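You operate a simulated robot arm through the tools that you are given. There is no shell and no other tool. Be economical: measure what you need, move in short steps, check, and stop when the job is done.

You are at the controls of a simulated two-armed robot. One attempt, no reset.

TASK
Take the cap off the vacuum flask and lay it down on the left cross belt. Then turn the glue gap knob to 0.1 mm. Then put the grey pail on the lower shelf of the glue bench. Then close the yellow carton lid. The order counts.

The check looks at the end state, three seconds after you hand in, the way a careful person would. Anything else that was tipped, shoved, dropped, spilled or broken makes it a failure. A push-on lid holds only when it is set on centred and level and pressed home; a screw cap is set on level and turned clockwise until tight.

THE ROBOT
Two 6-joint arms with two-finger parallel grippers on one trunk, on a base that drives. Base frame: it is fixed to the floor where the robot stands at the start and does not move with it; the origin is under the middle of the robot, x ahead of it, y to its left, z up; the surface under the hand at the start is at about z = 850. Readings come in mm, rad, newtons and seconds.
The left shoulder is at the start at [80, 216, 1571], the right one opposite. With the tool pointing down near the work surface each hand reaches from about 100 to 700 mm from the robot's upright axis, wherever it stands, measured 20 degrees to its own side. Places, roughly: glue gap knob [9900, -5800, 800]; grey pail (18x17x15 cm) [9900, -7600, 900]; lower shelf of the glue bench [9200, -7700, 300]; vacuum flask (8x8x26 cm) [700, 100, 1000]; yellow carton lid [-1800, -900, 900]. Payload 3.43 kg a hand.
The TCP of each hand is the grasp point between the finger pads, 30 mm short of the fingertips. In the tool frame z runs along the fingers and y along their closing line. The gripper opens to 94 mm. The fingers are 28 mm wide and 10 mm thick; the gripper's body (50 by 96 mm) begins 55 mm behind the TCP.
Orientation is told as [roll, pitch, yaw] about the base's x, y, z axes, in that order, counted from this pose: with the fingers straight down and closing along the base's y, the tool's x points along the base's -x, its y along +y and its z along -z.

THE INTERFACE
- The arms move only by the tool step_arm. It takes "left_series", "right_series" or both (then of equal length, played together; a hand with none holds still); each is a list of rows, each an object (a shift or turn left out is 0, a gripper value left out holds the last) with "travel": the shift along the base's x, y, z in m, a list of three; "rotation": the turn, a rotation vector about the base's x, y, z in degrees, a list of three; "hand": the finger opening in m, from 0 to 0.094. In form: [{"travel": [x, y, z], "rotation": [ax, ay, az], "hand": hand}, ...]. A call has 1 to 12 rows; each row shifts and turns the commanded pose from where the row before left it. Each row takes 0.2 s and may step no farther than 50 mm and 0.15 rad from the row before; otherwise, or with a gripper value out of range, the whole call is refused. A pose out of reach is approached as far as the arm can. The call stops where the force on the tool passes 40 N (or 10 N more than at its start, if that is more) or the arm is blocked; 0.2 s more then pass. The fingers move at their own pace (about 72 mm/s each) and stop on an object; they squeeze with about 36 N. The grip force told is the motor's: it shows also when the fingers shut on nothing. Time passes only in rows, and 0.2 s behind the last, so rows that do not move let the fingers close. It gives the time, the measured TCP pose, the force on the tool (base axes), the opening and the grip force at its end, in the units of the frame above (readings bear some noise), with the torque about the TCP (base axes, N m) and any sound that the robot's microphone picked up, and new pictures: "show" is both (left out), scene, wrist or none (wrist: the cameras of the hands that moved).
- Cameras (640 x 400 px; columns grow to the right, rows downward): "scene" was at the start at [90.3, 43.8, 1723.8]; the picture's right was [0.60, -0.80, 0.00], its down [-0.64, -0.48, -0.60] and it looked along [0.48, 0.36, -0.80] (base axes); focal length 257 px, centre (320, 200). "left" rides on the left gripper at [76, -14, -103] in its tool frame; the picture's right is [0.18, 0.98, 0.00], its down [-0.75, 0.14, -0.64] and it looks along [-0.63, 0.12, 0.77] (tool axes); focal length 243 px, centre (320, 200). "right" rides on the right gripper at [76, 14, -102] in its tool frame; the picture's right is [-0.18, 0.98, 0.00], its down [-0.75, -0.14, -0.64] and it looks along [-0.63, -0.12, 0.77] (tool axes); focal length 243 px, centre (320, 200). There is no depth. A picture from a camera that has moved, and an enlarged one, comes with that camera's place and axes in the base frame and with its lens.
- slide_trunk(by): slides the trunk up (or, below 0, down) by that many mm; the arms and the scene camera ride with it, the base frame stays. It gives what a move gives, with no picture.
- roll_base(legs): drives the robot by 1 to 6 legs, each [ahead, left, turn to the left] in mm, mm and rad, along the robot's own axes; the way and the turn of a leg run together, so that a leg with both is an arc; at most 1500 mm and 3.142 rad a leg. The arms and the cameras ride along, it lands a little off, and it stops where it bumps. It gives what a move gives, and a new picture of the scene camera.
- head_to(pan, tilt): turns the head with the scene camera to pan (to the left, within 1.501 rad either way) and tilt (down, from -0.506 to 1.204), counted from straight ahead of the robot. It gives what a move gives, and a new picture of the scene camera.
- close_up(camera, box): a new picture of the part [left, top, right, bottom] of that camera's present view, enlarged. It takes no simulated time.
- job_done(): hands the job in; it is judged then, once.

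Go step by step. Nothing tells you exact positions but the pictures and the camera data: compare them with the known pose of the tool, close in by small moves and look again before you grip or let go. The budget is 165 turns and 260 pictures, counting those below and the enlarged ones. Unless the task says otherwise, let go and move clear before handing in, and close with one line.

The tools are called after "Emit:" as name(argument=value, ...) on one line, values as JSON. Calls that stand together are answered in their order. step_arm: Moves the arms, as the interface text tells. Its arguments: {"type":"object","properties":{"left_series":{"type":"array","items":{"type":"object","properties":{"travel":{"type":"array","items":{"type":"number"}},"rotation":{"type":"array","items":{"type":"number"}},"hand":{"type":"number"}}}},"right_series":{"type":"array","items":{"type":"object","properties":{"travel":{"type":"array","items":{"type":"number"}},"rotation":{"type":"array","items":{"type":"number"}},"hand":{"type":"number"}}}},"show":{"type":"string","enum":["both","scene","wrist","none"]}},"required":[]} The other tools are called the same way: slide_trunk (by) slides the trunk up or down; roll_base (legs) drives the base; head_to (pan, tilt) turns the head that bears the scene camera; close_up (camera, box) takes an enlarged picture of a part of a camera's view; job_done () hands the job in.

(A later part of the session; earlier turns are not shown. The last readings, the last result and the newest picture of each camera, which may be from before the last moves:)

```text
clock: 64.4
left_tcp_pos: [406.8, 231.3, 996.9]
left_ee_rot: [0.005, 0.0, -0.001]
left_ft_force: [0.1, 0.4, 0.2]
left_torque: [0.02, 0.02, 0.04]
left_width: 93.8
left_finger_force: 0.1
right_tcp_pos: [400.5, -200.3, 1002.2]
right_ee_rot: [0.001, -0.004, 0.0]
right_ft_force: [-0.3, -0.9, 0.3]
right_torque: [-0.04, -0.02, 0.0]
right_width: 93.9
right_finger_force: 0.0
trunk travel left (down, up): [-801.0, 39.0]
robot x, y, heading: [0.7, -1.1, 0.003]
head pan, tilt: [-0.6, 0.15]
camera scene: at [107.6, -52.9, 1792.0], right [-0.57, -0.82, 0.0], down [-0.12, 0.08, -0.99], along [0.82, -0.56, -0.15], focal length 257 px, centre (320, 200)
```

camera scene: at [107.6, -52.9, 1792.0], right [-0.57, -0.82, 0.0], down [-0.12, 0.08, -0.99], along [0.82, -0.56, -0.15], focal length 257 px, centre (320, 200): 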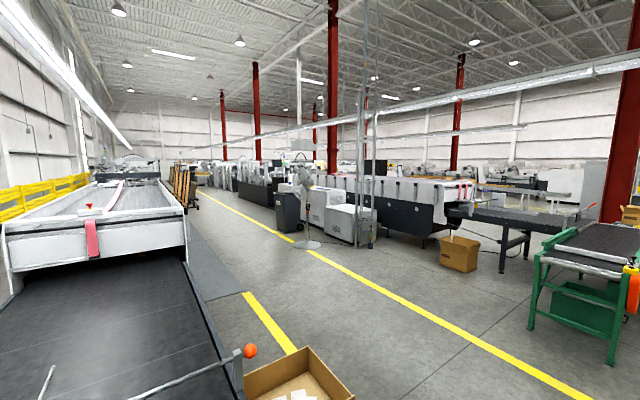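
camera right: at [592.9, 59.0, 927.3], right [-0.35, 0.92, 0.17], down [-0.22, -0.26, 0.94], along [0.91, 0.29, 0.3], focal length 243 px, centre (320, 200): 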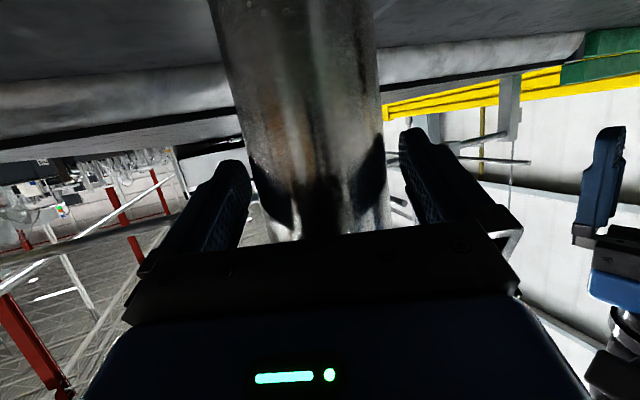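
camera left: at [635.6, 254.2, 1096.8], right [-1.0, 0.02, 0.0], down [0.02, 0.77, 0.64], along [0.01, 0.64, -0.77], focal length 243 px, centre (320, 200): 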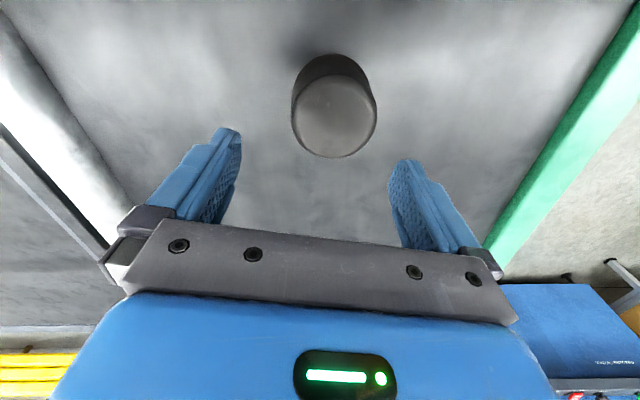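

Both items are stable. Next is the drive to the glue knob, about 10 m ahead and 6 m right behind the machine line. I'll back off, turn right and look at the floor.

Emit:
roll_base(legs=[[-250, 0, 0], [0, 0, -1.571]])

Emit:
head_to(pan=0, tilt=0.55)

```text
clock: 70.2
left_tcp_pos: [-40.6, -413.4, 996.7]
left_ee_rot: [0.004, -0.002, -1.605]
left_ft_force: [-0.5, 0.0, -0.7]
left_torque: [-0.01, -0.03, -0.03]
left_width: 93.7
left_finger_force: 0.1
right_tcp_pos: [-469.8, -393.6, 1002.6]
right_ee_rot: [-0.001, -0.002, -1.609]
right_ft_force: [-0.3, 0.4, 0.7]
right_torque: [0.01, 0.02, -0.02]
right_width: 94.1
right_finger_force: 0.2
trunk travel left (down, up): [-801.0, 39.0]
robot x, y, heading: [-255.9, -2.6, -1.61]
head pan, tilt: [-0.6, 0.15]
camera scene: at [-311.2, -105.0, 1792.1], right [-0.8, 0.6, 0.0], down [0.09, 0.12, -0.99], along [-0.59, -0.79, -0.15], focal length 257 px, centre (320, 200)
```

scene: 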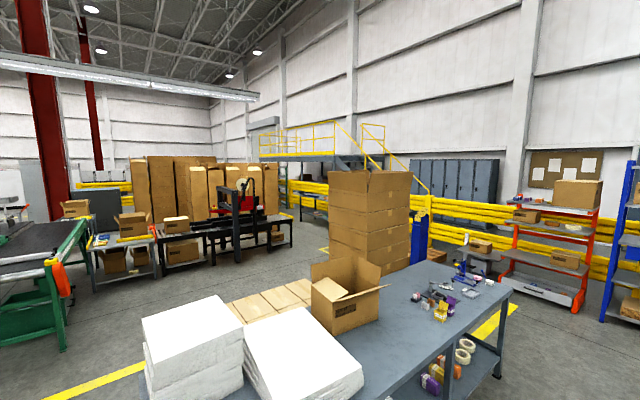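

```text
clock: 71.2
left_tcp_pos: [-40.9, -414.4, 996.8]
left_ee_rot: [0.004, 0.0, -1.609]
left_ft_force: [0.1, -0.7, -0.7]
left_torque: [-0.01, 0.01, 0.03]
left_width: 94.0
left_finger_force: 0.0
right_tcp_pos: [-470.1, -392.3, 1002.8]
right_ee_rot: [0.001, -0.002, -1.608]
right_ft_force: [-0.3, -0.1, 0.3]
right_torque: [-0.01, 0.05, 0.03]
right_width: 94.2
right_finger_force: 0.0
trunk travel left (down, up): [-801.0, 39.0]
robot x, y, heading: [-257.1, -1.4, -1.611]
head pan, tilt: [0.0, 0.55]
camera scene: at [-259.7, -120.3, 1755.1], right [-1.0, 0.04, 0.0], down [0.02, 0.52, -0.85], along [-0.03, -0.85, -0.52], focal length 257 px, centre (320, 200)
```

scene: 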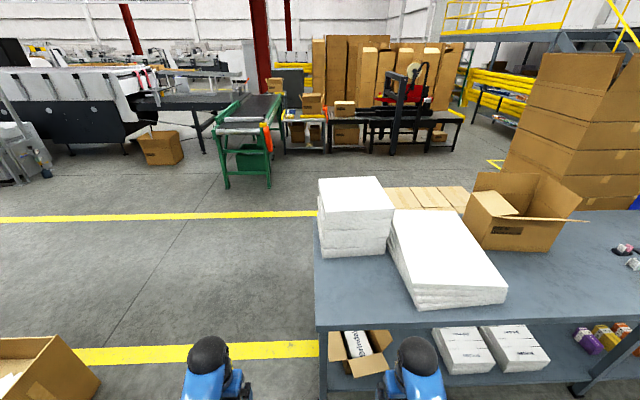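

A packing table with an open carton is right ahead (edge at x≈−280), and there's a gap to its left before the floor box. I'll shift left, pass through the gap into the aisle, and turn to +x.

Emit:
roll_base(legs=[[0, 250, 0.04], [700, 170, 0], [700, 100, 0], [450, 0, 0], [0, 0, 1.571]])

Emit:
head_to(pan=-0.3, tilt=0.15)

```text
clock: 86.1
left_tcp_pos: [704.4, -1605.3, 997.3]
left_ee_rot: [0.003, -0.001, 0.008]
left_ft_force: [0.8, -0.8, -0.1]
left_torque: [-0.03, 0.02, -0.02]
left_width: 94.0
left_finger_force: 0.0
right_tcp_pos: [702.5, -2035.2, 1002.6]
right_ee_rot: [0.0, -0.001, 0.008]
right_ft_force: [0.9, 0.8, -0.5]
right_torque: [-0.01, 0.03, 0.02]
right_width: 94.2
right_finger_force: 0.1
trunk travel left (down, up): [-801.0, 39.0]
robot x, y, heading: [300.7, -1839.8, 0.005]
head pan, tilt: [0.0, 0.55]
camera scene: at [420.7, -1838.2, 1755.1], right [0.01, -1.0, 0.0], down [-0.52, 0.0, -0.85], along [0.85, 0.01, -0.52], focal length 257 px, centre (320, 200)
```

scene: 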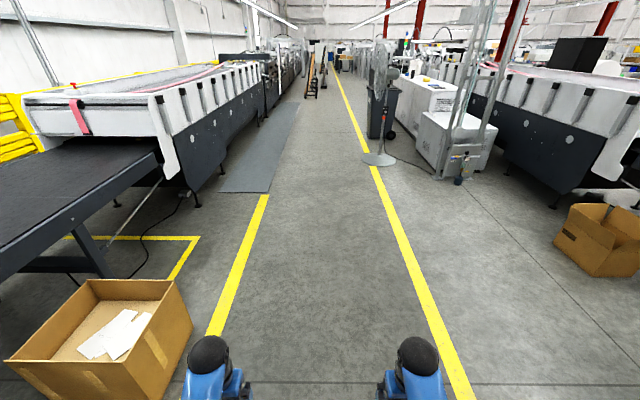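

```text
clock: 87.0
left_tcp_pos: [703.9, -1605.3, 996.7]
left_ee_rot: [0.005, 0.0, 0.007]
left_ft_force: [1.0, -0.3, 0.4]
left_torque: [0.0, -0.02, -0.01]
left_width: 93.9
left_finger_force: 0.0
right_tcp_pos: [703.0, -2034.1, 1002.2]
right_ee_rot: [0.0, -0.001, 0.008]
right_ft_force: [0.6, 0.5, 0.5]
right_torque: [0.01, 0.01, 0.01]
right_width: 94.0
right_finger_force: 0.0
trunk travel left (down, up): [-801.0, 39.0]
robot x, y, heading: [300.5, -1839.7, 0.009]
head pan, tilt: [-0.3, 0.15]
camera scene: at [419.7, -1865.2, 1792.0], right [-0.29, -0.96, 0.0], down [-0.14, 0.04, -0.99], along [0.95, -0.28, -0.15], focal length 257 px, centre (320, 200)
```

scene: 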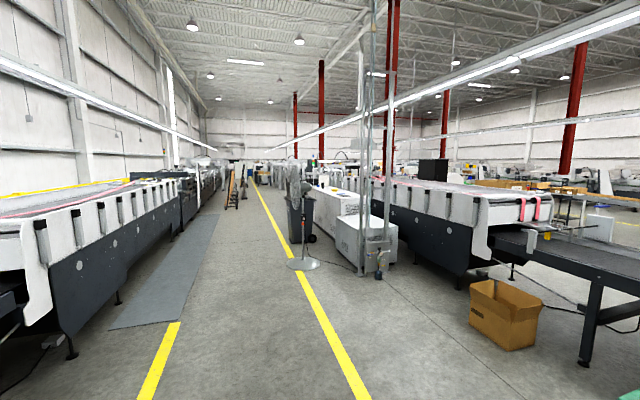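

The aisle is open ahead. I'll drive 6 m along it, then survey to the right.

Emit:
roll_base(legs=[[1500, 0, -0.008], [1500, 0, 0], [1500, 0, 0], [1500, 0, 0]])

Emit:
head_to(pan=-0.7, tilt=0.2)

```text
clock: 115.1
left_tcp_pos: [6624.5, -1845.3, 997.8]
left_ee_rot: [0.004, 0.0, -0.077]
left_ft_force: [0.3, 0.8, 0.0]
left_torque: [0.01, 0.0, -0.01]
left_width: 94.1
left_finger_force: 0.1
right_tcp_pos: [6587.4, -2273.8, 1003.8]
right_ee_rot: [-0.001, -0.002, -0.078]
right_ft_force: [-0.1, -0.4, -0.1]
right_torque: [-0.02, -0.01, -0.01]
right_width: 93.9
right_finger_force: 0.0
trunk travel left (down, up): [-801.0, 39.0]
robot x, y, heading: [6205.3, -2046.3, -0.079]
head pan, tilt: [-0.3, 0.15]
camera scene: at [6319.4, -2082.0, 1792.2], right [-0.37, -0.93, 0.0], down [-0.14, 0.05, -0.99], along [0.92, -0.36, -0.15], focal length 257 px, centre (320, 200)
```

scene: 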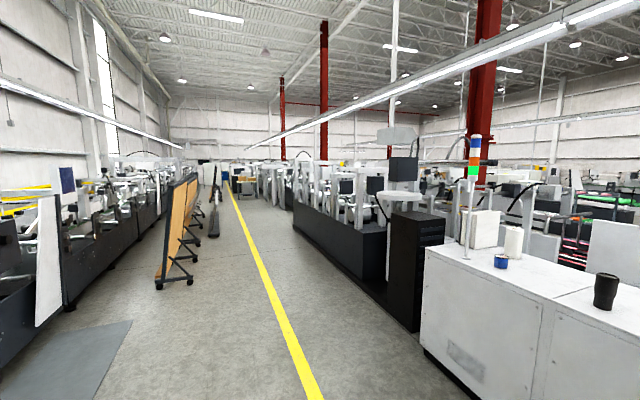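

```text
clock: 115.9
left_tcp_pos: [6626.1, -1845.8, 996.2]
left_ee_rot: [0.003, 0.0, -0.076]
left_ft_force: [-0.2, 0.2, -0.1]
left_torque: [0.01, 0.03, 0.0]
left_width: 93.9
left_finger_force: 0.1
right_tcp_pos: [6587.7, -2274.3, 1001.4]
right_ee_rot: [0.0, -0.001, -0.076]
right_ft_force: [0.4, -0.3, -0.5]
right_torque: [-0.03, 0.01, 0.0]
right_width: 94.2
right_finger_force: 0.1
trunk travel left (down, up): [-801.0, 39.0]
robot x, y, heading: [6205.2, -2044.2, -0.075]
head pan, tilt: [-0.7, 0.201]
camera scene: at [6301.2, -2113.2, 1787.3], right [-0.7, -0.71, 0.0], down [-0.14, 0.14, -0.98], along [0.7, -0.69, -0.2], focal length 257 px, centre (320, 200)
```

scene: 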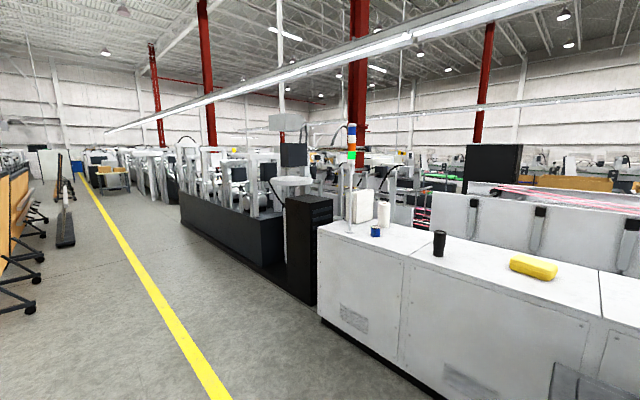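

Emit:
roll_base(legs=[[1500, 0, 0.075], [1500, 0, 0]])

Emit:
head_to(pan=-1.3, tilt=0.2)

```text
clock: 130.7
left_tcp_pos: [9681.8, -1898.5, 997.0]
left_ee_rot: [0.004, 0.001, -0.025]
left_ft_force: [0.8, -0.6, 0.4]
left_torque: [0.01, 0.0, -0.01]
left_width: 93.8
left_finger_force: 0.2
right_tcp_pos: [9664.4, -2328.4, 1000.9]
right_ee_rot: [0.0, -0.001, -0.027]
right_ft_force: [0.3, 0.7, -0.3]
right_torque: [0.01, 0.01, 0.01]
right_width: 94.1
right_finger_force: 0.0
trunk travel left (down, up): [-801.0, 39.0]
robot x, y, heading: [9268.1, -2117.3, -0.025]
head pan, tilt: [-0.7, 0.201]
camera scene: at [9369.9, -2181.6, 1787.4], right [-0.66, -0.75, 0.0], down [-0.15, 0.13, -0.98], along [0.73, -0.65, -0.2], focal length 257 px, centre (320, 200)
```

scene: 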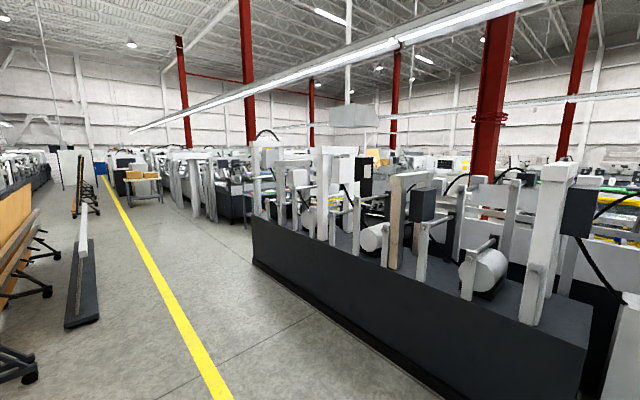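

```text
clock: 131.7
left_tcp_pos: [9683.4, -1898.2, 997.4]
left_ee_rot: [0.003, 0.0, -0.025]
left_ft_force: [0.2, -0.1, -0.7]
left_torque: [0.02, 0.02, 0.03]
left_width: 94.0
left_finger_force: 0.2
right_tcp_pos: [9666.0, -2328.4, 1003.0]
right_ee_rot: [0.0, -0.001, -0.026]
right_ft_force: [0.5, 0.1, -0.4]
right_torque: [-0.01, 0.0, -0.03]
right_width: 94.1
right_finger_force: 0.0
trunk travel left (down, up): [-801.0, 39.0]
robot x, y, heading: [9268.7, -2118.3, -0.027]
head pan, tilt: [-1.3, 0.201]
camera scene: at [9324.0, -2210.3, 1787.4], right [-0.97, -0.24, 0.0], down [-0.05, 0.19, -0.98], along [0.24, -0.95, -0.2], focal length 257 px, centre (320, 200)
```

scene: 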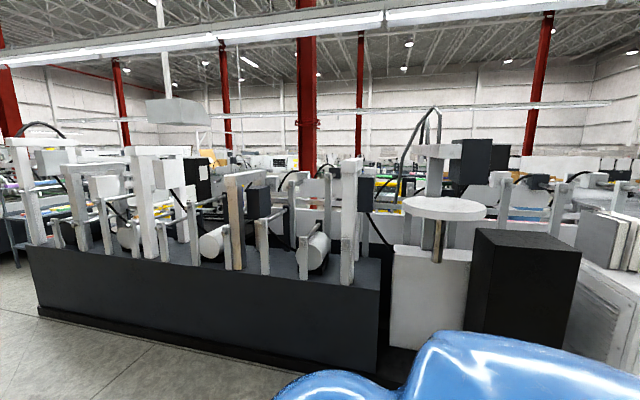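

The machine's base ends at about x≈12.8 m and there seems to be a gap beyond. Driving on to it.

Emit:
roll_base(legs=[[1500, 0, 0.027], [1500, 0, 0], [1000, 0, 0]])

Emit:
head_to(pan=-1.4, tilt=0.3)

```text
clock: 147.5
left_tcp_pos: [12803.3, -1962.2, 996.9]
left_ee_rot: [-0.004, -0.002, -0.041]
left_ft_force: [0.0, 0.5, 0.2]
left_torque: [-0.07, 0.02, 0.0]
left_width: 94.1
left_finger_force: 0.0
right_tcp_pos: [12781.5, -2391.8, 1004.0]
right_ee_rot: [-0.008, -0.002, -0.04]
right_ft_force: [-0.4, 1.8, 0.2]
right_torque: [-0.02, 0.01, 0.03]
right_width: 93.9
right_finger_force: 0.1
trunk travel left (down, up): [-801.0, 39.0]
robot x, y, heading: [12394.6, -2182.7, -0.037]
head pan, tilt: [-1.3, 0.201]
stopped in leg 3: the robot was blocked; the commanded pose is now the measured one
camera scene: at [12438.8, -2263.8, 1788.2], right [-0.97, -0.23, 0.0], down [-0.04, 0.19, -0.98], along [0.22, -0.96, -0.19], focal length 257 px, centre (320, 200)
```

scene: 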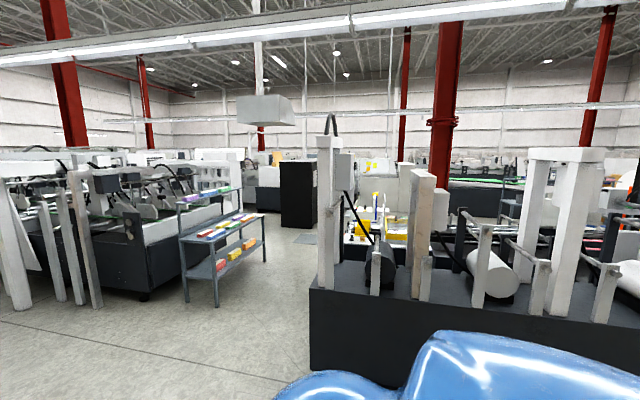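

```text
clock: 148.2
left_tcp_pos: [12806.6, -1967.3, 996.0]
left_ee_rot: [0.0, 0.004, -0.04]
left_ft_force: [-0.2, 0.6, -0.1]
left_torque: [0.02, 0.0, 0.01]
left_width: 94.0
left_finger_force: 0.0
right_tcp_pos: [12783.2, -2397.3, 1002.7]
right_ee_rot: [-0.004, -0.001, -0.043]
right_ft_force: [-0.5, 0.6, -0.2]
right_torque: [0.0, 0.02, -0.02]
right_width: 94.0
right_finger_force: 0.0
trunk travel left (down, up): [-801.0, 39.0]
robot x, y, heading: [12392.5, -2185.4, -0.043]
head pan, tilt: [-1.4, 0.3]
camera scene: at [12435.4, -2273.2, 1778.4], right [-0.99, -0.13, 0.0], down [-0.04, 0.29, -0.96], along [0.12, -0.95, -0.29], focal length 257 px, centre (320, 200)
```

scene: 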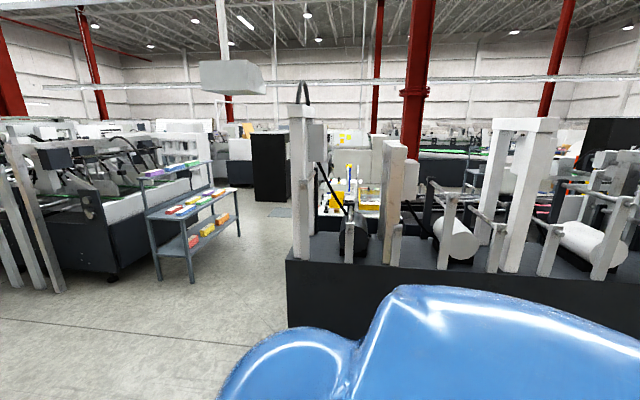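

The base bumped something ahead. I'll look before moving on.

Emit:
head_to(pan=0.5, tilt=0.7)

Emit:
head_to(pan=-0.3, tilt=0.7)

```text
clock: 150.0
left_tcp_pos: [12806.3, -1969.6, 997.4]
left_ee_rot: [0.004, 0.004, -0.04]
left_ft_force: [0.0, 0.3, 0.0]
left_torque: [-0.01, 0.02, -0.02]
left_width: 93.8
left_finger_force: 0.1
right_tcp_pos: [12784.5, -2398.9, 1003.0]
right_ee_rot: [-0.003, -0.003, -0.04]
right_ft_force: [1.1, -0.8, 0.1]
right_torque: [0.01, -0.02, 0.04]
right_width: 94.0
right_finger_force: 0.1
trunk travel left (down, up): [-801.0, 39.0]
robot x, y, heading: [12392.6, -2183.6, -0.04]
head pan, tilt: [0.499, 0.7]
camera scene: at [12499.2, -2147.5, 1742.0], right [0.44, -0.9, 0.0], down [-0.58, -0.28, -0.76], along [0.69, 0.34, -0.64], focal length 257 px, centre (320, 200)
```

scene: 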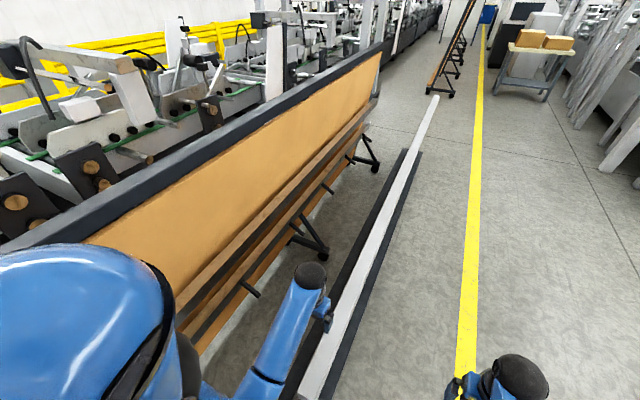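

```text
clock: 151.2
left_tcp_pos: [12806.0, -1970.0, 997.2]
left_ee_rot: [0.004, 0.002, -0.04]
left_ft_force: [0.0, 0.4, 0.6]
left_torque: [0.01, -0.03, -0.01]
left_width: 94.2
left_finger_force: 0.0
right_tcp_pos: [12785.0, -2399.9, 1002.2]
right_ee_rot: [0.001, -0.002, -0.038]
right_ft_force: [0.4, -0.2, -0.5]
right_torque: [0.01, 0.03, 0.02]
right_width: 93.9
right_finger_force: 0.2
trunk travel left (down, up): [-801.0, 39.0]
robot x, y, heading: [12393.2, -2184.6, -0.036]
head pan, tilt: [-0.3, 0.7]
camera scene: at [12503.0, -2213.9, 1742.0], right [-0.33, -0.94, 0.0], down [-0.61, 0.22, -0.76], along [0.72, -0.26, -0.64], focal length 257 px, centre (320, 200)
```

scene: 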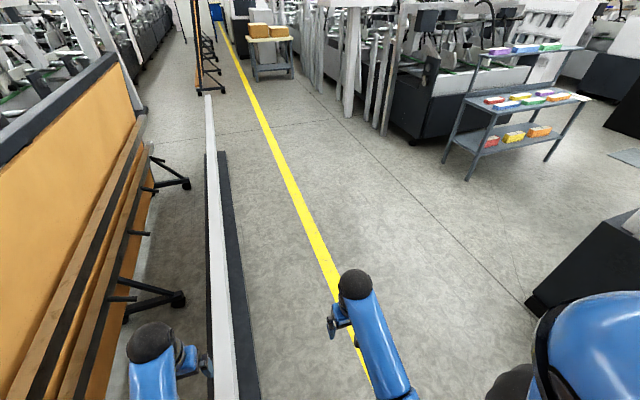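

A low floor rail stopped the base; nothing is disturbed. I'll back off slightly, move right of the yellow line, go ahead, and turn into the gap.

Emit:
roll_base(legs=[[-120, 0, 0.04], [0, -750, 0], [1150, 0, 0], [0, 0, -1.571]])

Emit:
head_to(pan=0, tilt=0.4)

```text
clock: 165.2
left_tcp_pos: [13647.1, -3302.6, 996.2]
left_ee_rot: [0.003, 0.002, -1.552]
left_ft_force: [-0.8, 0.6, 0.0]
left_torque: [-0.01, 0.03, 0.01]
left_width: 93.9
left_finger_force: 0.1
right_tcp_pos: [13215.8, -3305.4, 1002.0]
right_ee_rot: [-0.002, -0.002, -1.554]
right_ft_force: [0.6, 0.5, 0.1]
right_torque: [0.0, 0.0, 0.0]
right_width: 94.0
right_finger_force: 0.1
trunk travel left (down, up): [-801.0, 39.0]
robot x, y, heading: [13411.1, -2899.9, -1.554]
head pan, tilt: [-0.3, 0.7]
camera scene: at [13386.2, -3013.2, 1742.0], right [-0.96, 0.28, 0.0], down [0.18, 0.62, -0.76], along [-0.21, -0.73, -0.64], focal length 257 px, centre (320, 200)
```

scene: 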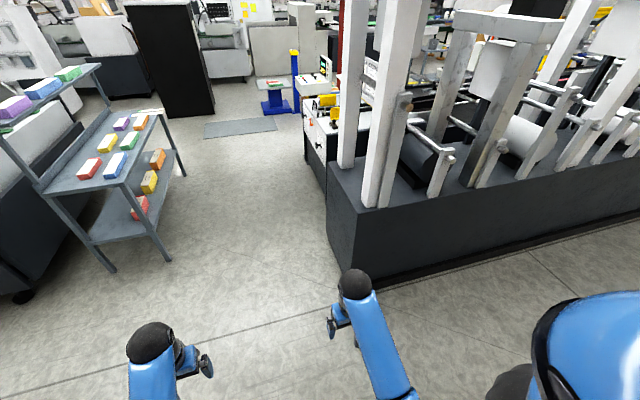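

```text
clock: 166.0
left_tcp_pos: [13646.7, -3302.2, 996.4]
left_ee_rot: [0.003, 0.001, -1.554]
left_ft_force: [0.5, -0.6, -0.2]
left_torque: [-0.01, 0.01, 0.01]
left_width: 94.1
left_finger_force: 0.1
right_tcp_pos: [13215.5, -3305.1, 1002.3]
right_ee_rot: [0.0, -0.002, -1.553]
right_ft_force: [-0.8, 0.3, 0.5]
right_torque: [0.01, -0.01, -0.02]
right_width: 94.2
right_finger_force: 0.1
trunk travel left (down, up): [-801.0, 39.0]
robot x, y, heading: [13407.7, -2901.5, -1.555]
head pan, tilt: [0.0, 0.4]
camera scene: at [13411.1, -3024.3, 1768.8], right [-1.0, -0.02, 0.0], down [-0.01, 0.39, -0.92], along [0.02, -0.92, -0.39], focal length 257 px, centre (320, 200)
```

scene: 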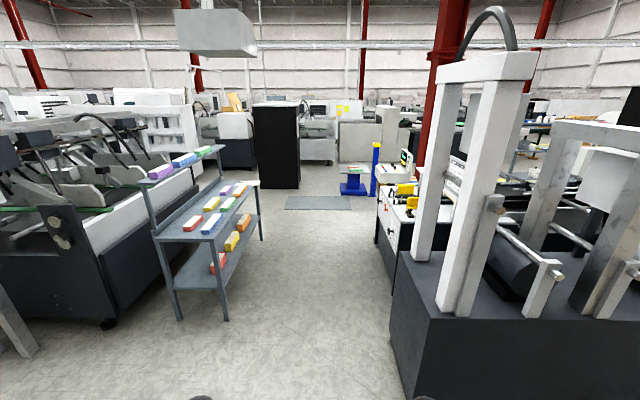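

The passage is clear, about 1.4 m wide and centred near x≈13.45 m. Driving through it.

Emit:
roll_base(legs=[[1500, 30, -0.016], [1500, 0, 0], [400, 0, 0]])

Emit:
head_to(pan=-1.2, tilt=0.25)

```text
refused: leg 1 is longer than a leg can be; nothing moved
```

```text
clock: 167.4
left_tcp_pos: [13646.6, -3302.2, 997.6]
left_ee_rot: [0.005, 0.003, -1.552]
left_ft_force: [0.4, -0.6, 0.4]
left_torque: [-0.01, 0.03, -0.01]
left_width: 94.0
left_finger_force: 0.0
right_tcp_pos: [13215.3, -3306.0, 1000.9]
right_ee_rot: [0.001, -0.002, -1.554]
right_ft_force: [0.3, 0.7, 0.2]
right_torque: [-0.02, -0.02, 0.02]
right_width: 93.9
right_finger_force: 0.0
trunk travel left (down, up): [-801.0, 39.0]
robot x, y, heading: [13411.0, -2899.0, -1.551]
head pan, tilt: [-1.201, 0.25]
camera scene: at [13323.2, -2967.0, 1782.8], right [-0.38, 0.93, 0.0], down [0.23, 0.09, -0.97], along [-0.9, -0.37, -0.25], focal length 257 px, centre (320, 200)
```

scene: 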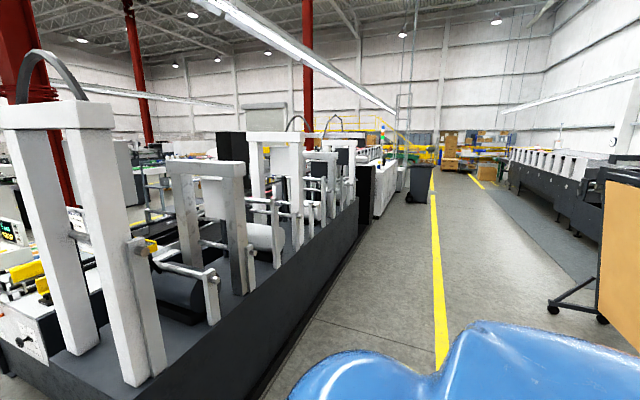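

Emit:
roll_base(legs=[[1450, 20, -0.016], [1450, 0, 0], [400, 0, 0]])

Emit:
head_to(pan=-0.6, tilt=0.4)

```text
clock: 183.7
left_tcp_pos: [13551.4, -6671.7, 997.6]
left_ee_rot: [0.004, -0.002, -1.613]
left_ft_force: [0.4, -0.3, 0.3]
left_torque: [-0.01, 0.04, -0.01]
left_width: 94.0
left_finger_force: 0.0
right_tcp_pos: [13122.4, -6648.9, 1001.9]
right_ee_rot: [-0.001, -0.004, -1.615]
right_ft_force: [0.2, -1.7, 0.0]
right_torque: [0.01, 0.04, 0.02]
right_width: 94.2
right_finger_force: 0.0
trunk travel left (down, up): [-801.0, 39.0]
robot x, y, heading: [13336.4, -6260.0, -1.616]
head pan, tilt: [-1.201, 0.25]
camera scene: at [13249.4, -6315.6, 1783.0], right [-0.32, 0.95, 0.0], down [0.23, 0.08, -0.97], along [-0.92, -0.31, -0.25], focal length 257 px, centre (320, 200)
```

scene: 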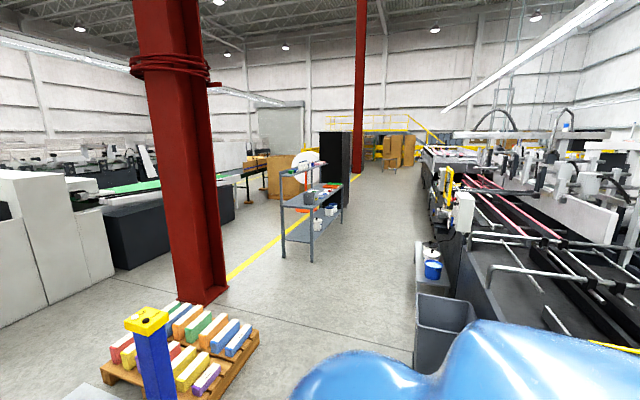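

```text
clock: 184.7
left_tcp_pos: [13551.3, -6674.2, 996.3]
left_ee_rot: [0.003, 0.001, -1.614]
left_ft_force: [-1.3, -0.9, 0.1]
left_torque: [-0.01, 0.01, 0.02]
left_width: 94.2
left_finger_force: 0.1
right_tcp_pos: [13120.7, -6650.0, 1002.4]
right_ee_rot: [-0.001, 0.001, -1.614]
right_ft_force: [-0.3, 0.3, 0.4]
right_torque: [0.0, -0.03, 0.0]
right_width: 94.1
right_finger_force: 0.1
trunk travel left (down, up): [-801.0, 39.0]
robot x, y, heading: [13340.2, -6260.4, -1.615]
head pan, tilt: [-0.6, 0.4]
camera scene: at [13282.0, -6364.1, 1768.8], right [-0.8, 0.6, 0.0], down [0.23, 0.31, -0.92], along [-0.55, -0.74, -0.39], focal length 257 px, centre (320, 200)
```

scene: 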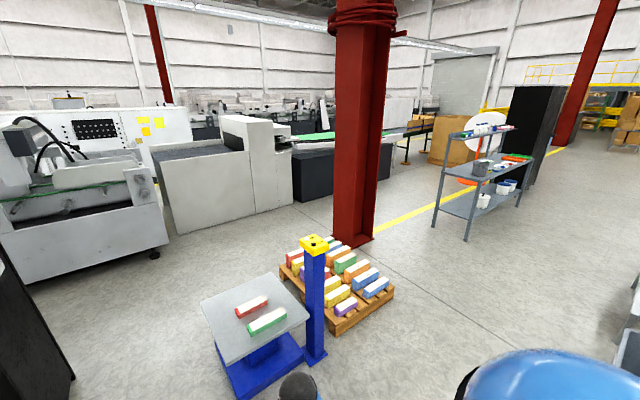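

I can see the glue bench (shelf rack with a grey pail) near (10000, −7600), and the machine with the knob should be on the right of the lane. Driving down the lane at y≈−6600.

Emit:
roll_base(legs=[[330, 0, 0], [0, 0, -1.527], [1450, 0, 0], [1300, 0, 0]])

Emit:
head_to(pan=-0.9, tilt=0.6)

Emit:
head_to(pan=0.9, tilt=0.6)

```text
clock: 203.4
left_tcp_pos: [10214.2, -6867.9, 997.6]
left_ee_rot: [0.003, 0.001, -3.099]
left_ft_force: [-0.3, 0.0, 0.8]
left_torque: [-0.02, 0.03, 0.04]
left_width: 94.5
left_finger_force: 0.1
right_tcp_pos: [10201.1, -6438.4, 1002.8]
right_ee_rot: [-0.001, -0.003, -3.101]
right_ft_force: [0.8, -0.2, 0.2]
right_torque: [0.02, -0.01, 0.0]
right_width: 94.4
right_finger_force: 0.2
trunk travel left (down, up): [-801.0, 39.0]
robot x, y, heading: [10607.4, -6618.3, -3.102]
head pan, tilt: [-0.6, 0.4]
camera scene: at [10501.8, -6573.6, 1768.9], right [0.53, 0.85, 0.0], down [0.33, -0.21, -0.92], along [-0.78, 0.49, -0.39], focal length 257 px, centre (320, 200)
```

scene: 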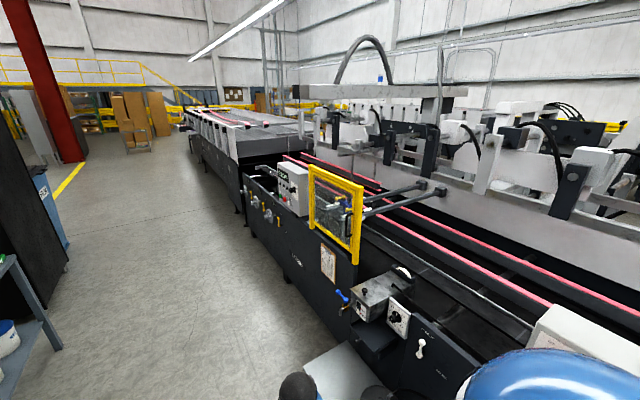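

```text
clock: 204.2
left_tcp_pos: [10212.7, -6868.3, 996.5]
left_ee_rot: [0.003, 0.003, -3.098]
left_ft_force: [-1.0, 0.4, 0.9]
left_torque: [-0.02, 0.02, -0.02]
left_width: 94.0
left_finger_force: 0.1
right_tcp_pos: [10200.1, -6437.9, 1001.3]
right_ee_rot: [-0.002, 0.0, -3.102]
right_ft_force: [-0.4, -0.4, -0.3]
right_torque: [-0.03, 0.0, -0.02]
right_width: 94.0
right_finger_force: 0.0
trunk travel left (down, up): [-801.0, 39.0]
robot x, y, heading: [10605.3, -6621.3, -3.098]
head pan, tilt: [-0.901, 0.6]
camera scene: at [10521.1, -6555.9, 1750.6], right [0.76, 0.65, 0.0], down [0.37, -0.43, -0.83], along [-0.54, 0.63, -0.56], focal length 257 px, centre (320, 200)
```

scene: 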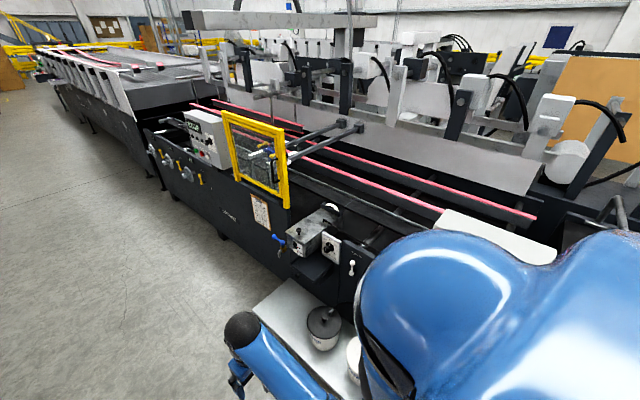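

```text
clock: 206.0
left_tcp_pos: [10212.7, -6869.1, 997.1]
left_ee_rot: [0.003, 0.001, -3.099]
left_ft_force: [0.1, 0.1, -0.4]
left_torque: [-0.02, 0.02, 0.0]
left_width: 94.1
left_finger_force: 0.1
right_tcp_pos: [10200.3, -6438.6, 1002.9]
right_ee_rot: [-0.002, -0.002, -3.102]
right_ft_force: [0.5, -0.2, 0.1]
right_torque: [-0.01, -0.04, 0.01]
right_width: 93.9
right_finger_force: 0.0
trunk travel left (down, up): [-801.0, 39.0]
robot x, y, heading: [10601.9, -6620.5, -3.096]
head pan, tilt: [0.901, 0.6]
camera scene: at [10527.0, -6694.3, 1750.6], right [-0.81, 0.59, 0.0], down [0.33, 0.46, -0.83], along [-0.49, -0.67, -0.56], focal length 257 px, centre (320, 200)
```

scene: 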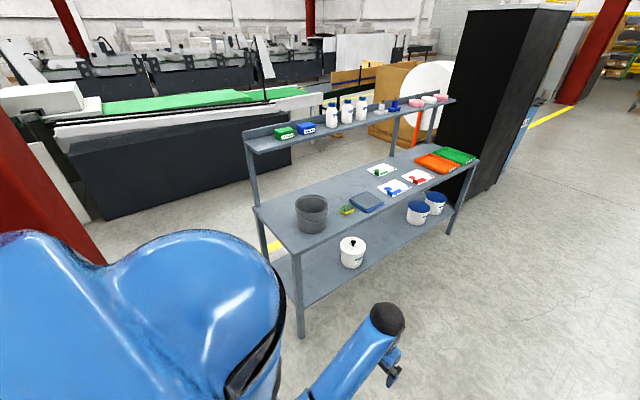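

The dial near (9945, −5790, 800) on the machine's side is the glue gap knob, and the glue bench with its grey pail is on the other side. Zooming on the dial.

Emit:
head_to(pan=-0.9, tilt=0.6)

Emit:
close_up(camera="scene", box=[270, 200, 370, 290])

```text
clock: 207.8
left_tcp_pos: [10212.3, -6868.6, 996.0]
left_ee_rot: [0.002, 0.003, -3.1]
left_ft_force: [0.2, -0.5, 0.0]
left_torque: [0.02, -0.04, -0.03]
left_width: 93.8
left_finger_force: 0.0
right_tcp_pos: [10200.1, -6438.1, 1003.0]
right_ee_rot: [-0.003, -0.002, -3.1]
right_ft_force: [-0.6, -0.8, -0.2]
right_torque: [0.03, 0.03, 0.02]
right_width: 94.0
right_finger_force: 0.1
trunk travel left (down, up): [-801.0, 39.0]
robot x, y, heading: [10604.2, -6619.0, -3.102]
head pan, tilt: [-0.901, 0.6]
camera scene: at [10521.4, -6555.9, 1750.6], right [0.76, 0.65, 0.0], down [0.37, -0.43, -0.83], along [-0.54, 0.63, -0.56], focal length 257 px, centre (320, 200)
```

scene: 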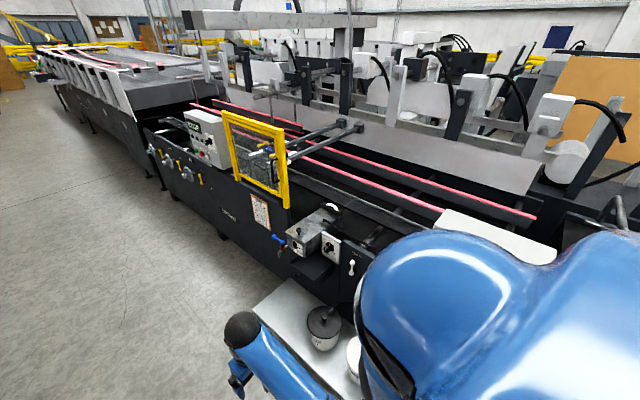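

```text
4.44 times, centred on (320, 245) of scene
camera zoom: at [10521.4, -6555.9, 1750.6], right [0.76, 0.65, 0.0], down [0.37, -0.43, -0.83], along [-0.54, 0.63, -0.56], focal length 1144 px, centre (320, 0)
```

zoom: 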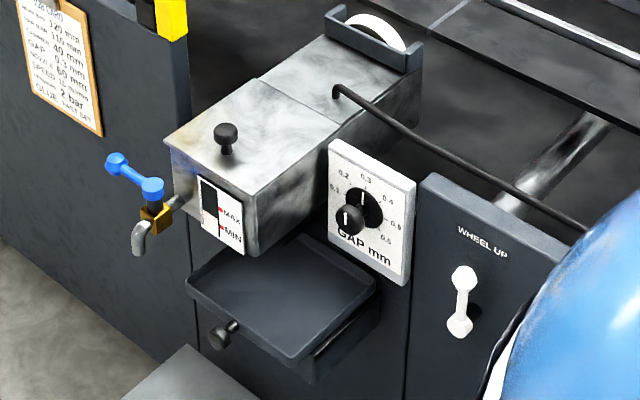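

The GAP dial points to 0.3 now, and 0.1 lies to its left (anticlockwise). I'll drive in front of it and face the machine.

Emit:
roll_base(legs=[[750, 0, 0], [0, 0, -1.612]])

Emit:
head_to(pan=0, tilt=0.95)

```text
clock: 215.7
left_tcp_pos: [9647.1, -6240.2, 997.2]
left_ee_rot: [0.004, 0.001, 1.56]
left_ft_force: [0.4, -0.8, -0.9]
left_torque: [0.03, -0.01, 0.02]
left_width: 93.8
left_finger_force: 0.1
right_tcp_pos: [10075.6, -6249.9, 1001.8]
right_ee_rot: [-0.002, -0.001, 1.561]
right_ft_force: [-1.0, -0.1, 0.2]
right_torque: [0.0, 0.0, 0.03]
right_width: 94.3
right_finger_force: 0.0
trunk travel left (down, up): [-801.0, 39.0]
robot x, y, heading: [9869.0, -6645.2, 1.56]
head pan, tilt: [-0.901, 0.6]
camera scene: at [9943.4, -6564.3, 1750.6], right [0.61, -0.79, 0.0], down [-0.45, -0.35, -0.83], along [0.65, 0.51, -0.56], focal length 257 px, centre (320, 200)
```

scene: 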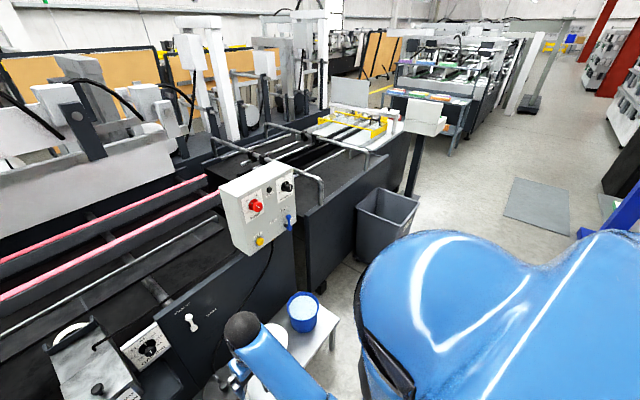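

```text
clock: 216.9
left_tcp_pos: [9645.9, -6239.2, 996.6]
left_ee_rot: [0.004, 0.001, 1.56]
left_ft_force: [-0.8, 0.2, -0.4]
left_torque: [-0.03, -0.03, -0.02]
left_width: 94.1
left_finger_force: 0.0
right_tcp_pos: [10077.4, -6249.3, 1001.6]
right_ee_rot: [-0.002, 0.0, 1.561]
right_ft_force: [0.0, 0.5, -0.6]
right_torque: [0.02, -0.01, 0.01]
right_width: 93.7
right_finger_force: 0.1
trunk travel left (down, up): [-801.0, 39.0]
robot x, y, heading: [9873.6, -6645.9, 1.56]
head pan, tilt: [0.0, 0.949]
camera scene: at [9874.5, -6545.7, 1722.2], right [1.0, -0.01, 0.0], down [-0.01, -0.81, -0.58], along [0.01, 0.58, -0.81], focal length 257 px, centre (320, 200)
```

scene: 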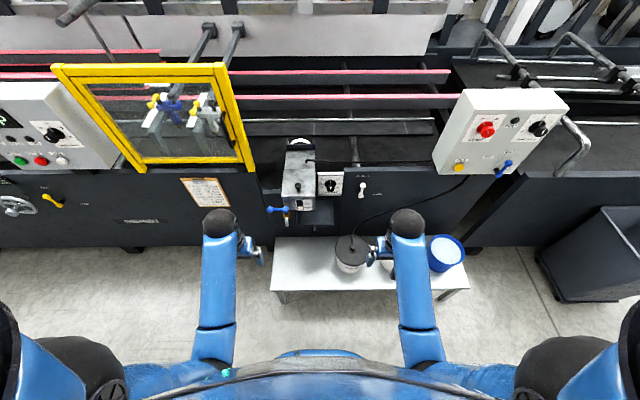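

Emit:
close_up(camera="scene", box=[270, 130, 380, 230])

Emit:
slide_trunk(by=-200)

Emit:
close_up(camera="scene", box=[280, 80, 400, 200])

```text
4.00 times, centred on (325, 180) of scene
camera zoom: at [9874.5, -6545.7, 1722.2], right [1.0, -0.01, 0.0], down [-0.01, -0.81, -0.58], along [0.01, 0.58, -0.81], focal length 1030 px, centre (300, 280)
```

zoom: 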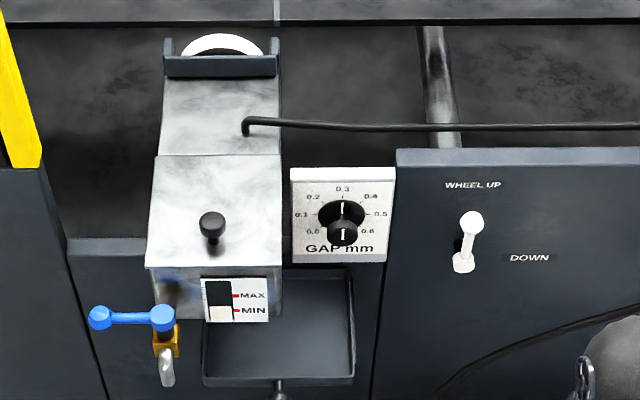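

```text
clock: 219.1
left_tcp_pos: [9646.4, -6240.0, 797.0]
left_ee_rot: [0.005, 0.002, 1.563]
left_ft_force: [-0.4, -0.1, 0.1]
left_torque: [-0.03, 0.02, 0.01]
left_width: 93.8
left_finger_force: 0.1
right_tcp_pos: [10078.1, -6250.3, 802.4]
right_ee_rot: [-0.001, -0.002, 1.559]
right_ft_force: [-0.5, 0.0, 0.2]
right_torque: [0.01, 0.02, 0.0]
right_width: 93.7
right_finger_force: 0.1
trunk travel left (down, up): [-601.0, 239.0]
robot x, y, heading: [9871.8, -6650.2, 1.557]
head pan, tilt: [0.0, 0.949]
```

```text
3.33 times, centred on (340, 140) of scene
camera zoom: at [9874.6, -6545.8, 1522.2], right [1.0, -0.01, 0.0], down [-0.01, -0.81, -0.58], along [0.01, 0.58, -0.81], focal length 858 px, centre (253, 400)
```

zoom: 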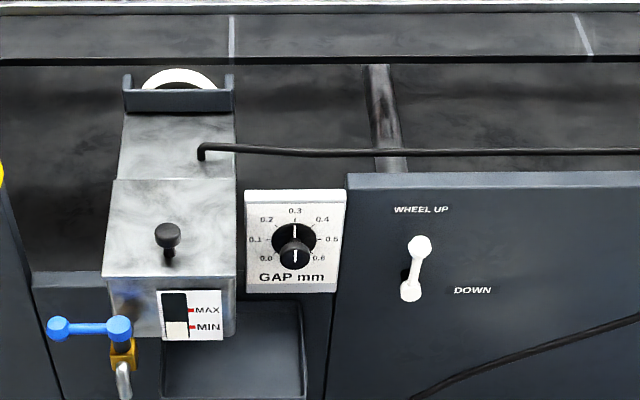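

The dial runs about 45° per 0.1, so 0.3→0.1 is a 90° anticlockwise turn. I'll point the right hand forward (+y), then lower the trunk for reach.

Emit:
step_arm(right_series=[{"rotation": [8.2, 0, 0]}, {"rotation": [8.2, 0, 0]}, {"rotation": [8.2, 0, 0]}, {"rotation": [8.2, 0, 0]}, {"rotation": [8.2, 0, 0]}, {"rotation": [8.2, 0, 0]}, {"rotation": [8.2, 0, 0]}, {"rotation": [8.2, 0, 0]}, {"rotation": [8.2, 0, 0]}, {"rotation": [8.2, 0, 0]}, {"rotation": [8.0, 0, 0]}], show="none")

Emit:
step_arm(right_series=[{"rotation": [0, -7.5, 0]}, {"rotation": [0, -7.5, 0]}, {"rotation": [0, -7.5, 0]}, {"rotation": [0, -7.5, 0]}, {"rotation": [0, -7.5, 0]}, {"rotation": [0, -7.5, 0]}, {"travel": [-0.03, 0.03, 0.025]}, {"travel": [-0.03, 0.03, 0.025]}], show="both")

```text
clock: 221.5
left_tcp_pos: [9647.1, -6239.0, 797.7]
left_ee_rot: [0.003, 0.001, 1.56]
left_ft_force: [-0.3, -0.4, -0.1]
left_torque: [0.04, 0.01, 0.01]
left_width: 94.1
left_finger_force: 0.0
right_tcp_pos: [10089.5, -6249.9, 798.5]
right_ee_rot: [0.111, -1.389, 1.397]
right_ft_force: [-0.5, 0.4, -0.1]
right_torque: [-0.03, -0.06, -0.03]
right_width: 93.8
right_finger_force: 0.1
right hand out of reach, approached as far as the arm can: row 10, 11
trunk travel left (down, up): [-601.0, 239.0]
robot x, y, heading: [9873.0, -6651.0, 1.558]
head pan, tilt: [0.0, 0.949]
```

```text
clock: 223.3
left_tcp_pos: [9645.9, -6239.9, 796.0]
left_ee_rot: [0.002, 0.001, 1.561]
left_ft_force: [0.1, -0.2, -0.2]
left_torque: [-0.01, -0.01, 0.0]
left_width: 94.2
left_finger_force: 0.1
right_tcp_pos: [10027.8, -6189.6, 849.9]
right_ee_rot: [-1.454, -0.778, 2.895]
right_ft_force: [0.3, 0.3, 0.3]
right_torque: [0.02, 0.01, 0.01]
right_width: 93.9
right_finger_force: 0.0
trunk travel left (down, up): [-601.0, 239.0]
robot x, y, heading: [9870.8, -6646.4, 1.555]
head pan, tilt: [0.0, 0.949]
camera scene: at [9873.6, -6544.3, 1522.1], right [1.0, -0.01, 0.0], down [-0.01, -0.81, -0.58], along [0.01, 0.58, -0.81], focal length 257 px, centre (320, 200)
camera right: at [10055.6, -6302.0, 795.4], right [-0.82, 0.09, -0.57], down [-0.53, -0.51, 0.68], along [-0.23, 0.86, 0.46], focal length 243 px, centre (320, 200)
```

scene: 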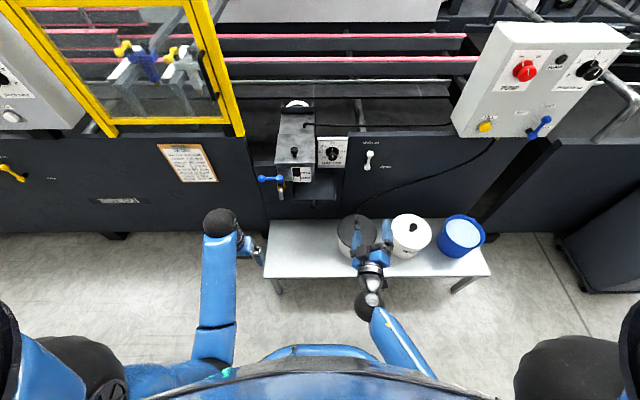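
right: 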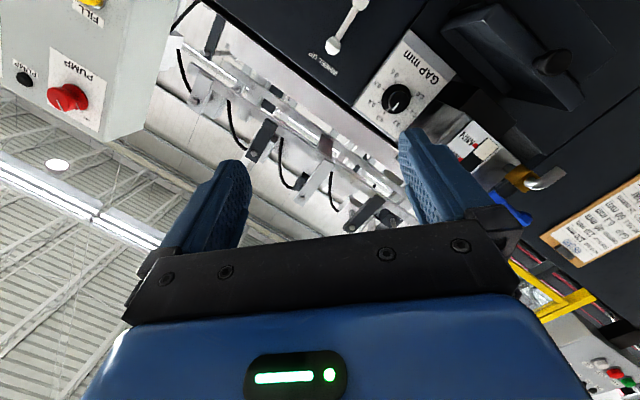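

The hand points nearly forward but is off by ~10°, and the dial centre reads (9937, −5810, 792). I'll correct the orientation, then lower the trunk.

Emit:
step_arm(right_series=[{"rotation": [2.3, 0, 4.65], "travel": [0, 0, 0.03]}, {"rotation": [2.3, 0, 4.65], "travel": [0, 0, 0.03]}], show="none")

Emit:
slide_trunk(by=-150)

Emit:
close_up(camera="right", box=[0, 0, 640, 400])

```text
clock: 223.9
left_tcp_pos: [9646.4, -6240.2, 795.9]
left_ee_rot: [0.004, 0.003, 1.56]
left_ft_force: [0.9, 0.9, 0.3]
left_torque: [-0.01, 0.01, -0.01]
left_width: 94.0
left_finger_force: 0.1
right_tcp_pos: [10029.3, -6189.6, 909.7]
right_ee_rot: [-1.57, -0.79, 3.138]
right_ft_force: [-0.3, -0.3, -0.6]
right_torque: [-0.01, 0.0, -0.01]
right_width: 94.2
right_finger_force: 0.1
trunk travel left (down, up): [-601.0, 239.0]
robot x, y, heading: [9873.2, -6648.9, 1.561]
head pan, tilt: [0.0, 0.949]
```

```text
clock: 225.7
left_tcp_pos: [9646.9, -6241.0, 645.5]
left_ee_rot: [0.001, 0.003, 1.56]
left_ft_force: [0.4, 0.0, -0.9]
left_torque: [-0.03, 0.01, 0.0]
left_width: 93.9
left_finger_force: 0.0
right_tcp_pos: [10029.4, -6190.2, 758.2]
right_ee_rot: [-1.569, -0.792, 3.138]
right_ft_force: [0.0, 0.0, -0.1]
right_torque: [-0.03, -0.01, 0.03]
right_width: 94.1
right_finger_force: 0.0
trunk travel left (down, up): [-451.0, 389.0]
robot x, y, heading: [9872.5, -6648.6, 1.56]
head pan, tilt: [0.0, 0.949]
```

```text
1.00 times, centred on (320, 200) of right (not enlarged: the box is as wide or as high as the picture)
camera zoom: at [10074.2, -6292.4, 695.5], right [-0.83, 0.0, -0.56], down [-0.43, -0.64, 0.64], along [-0.36, 0.77, 0.53], focal length 243 px, centre (320, 200)
```

zoom: 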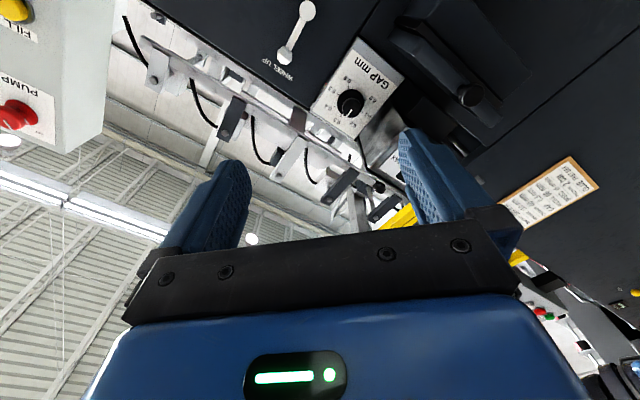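

Orientation is now straight. Moving to a pre-grip point 60–90 mm in front of the knob, with fingers narrowed.

Emit:
step_arm(right_series=[{"travel": [-0.0133, 0.03, 0.0046], "hand": 0.07}, {"travel": [-0.0133, 0.04, 0.0046]}, {"travel": [-0.0133, 0.04, 0.0046]}, {"travel": [-0.0133, 0.04, 0.0046]}, {"travel": [-0.0133, 0.04, 0.0046]}, {"travel": [-0.0133, 0.04, 0.0046]}, {"travel": [-0.0133, 0.04, 0.0046]}, {}])

Emit:
close_up(camera="right", box=[240, 60, 400, 160])

```text
clock: 227.5
left_tcp_pos: [9647.1, -6239.5, 646.6]
left_ee_rot: [0.004, 0.001, 1.561]
left_ft_force: [-0.1, 0.2, 0.2]
left_torque: [0.02, 0.02, -0.01]
left_width: 93.9
left_finger_force: 0.0
right_tcp_pos: [9937.2, -5917.7, 794.2]
right_ee_rot: [-1.571, -0.791, 3.138]
right_ft_force: [-0.2, -0.2, 0.5]
right_torque: [0.01, 0.02, -0.01]
right_width: 70.0
right_finger_force: 0.0
trunk travel left (down, up): [-451.0, 389.0]
robot x, y, heading: [9871.3, -6649.5, 1.563]
head pan, tilt: [0.0, 0.949]
camera scene: at [9875.0, -6546.5, 1372.3], right [1.0, -0.01, 0.0], down [-0.01, -0.81, -0.58], along [0.01, 0.58, -0.81], focal length 257 px, centre (320, 200)
camera right: at [9981.9, -6020.9, 730.8], right [-0.83, 0.0, -0.56], down [-0.43, -0.64, 0.64], along [-0.36, 0.77, 0.53], focal length 243 px, centre (320, 200)
```

scene: 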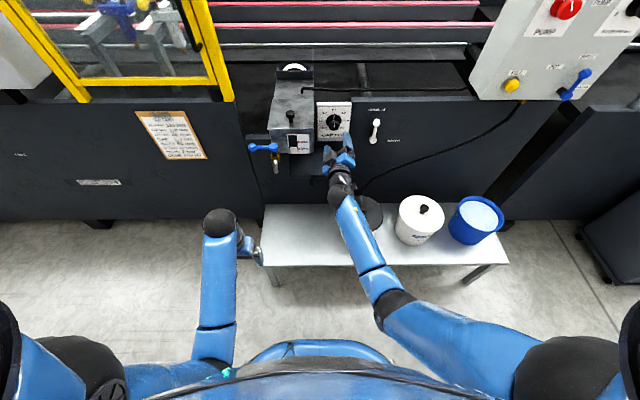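
right: 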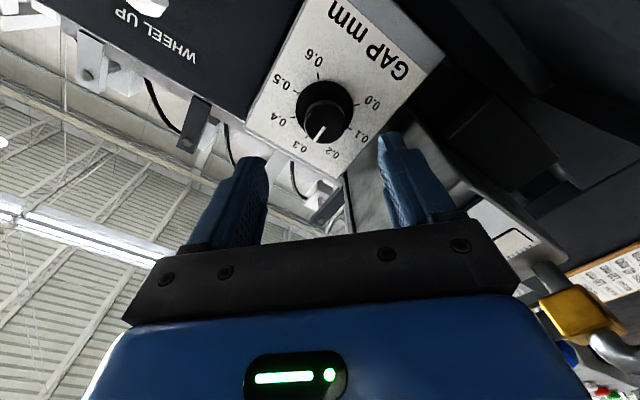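

```text
4.00 times, centred on (320, 110) of right
camera zoom: at [9981.9, -6020.9, 730.8], right [-0.83, 0.0, -0.56], down [-0.43, -0.64, 0.64], along [-0.36, 0.77, 0.53], focal length 970 px, centre (320, 560)
```

zoom: 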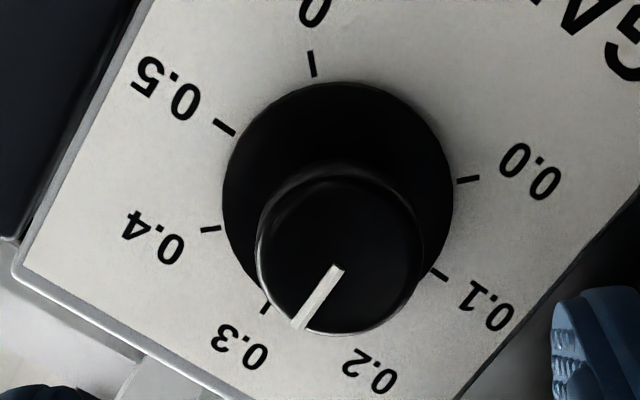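

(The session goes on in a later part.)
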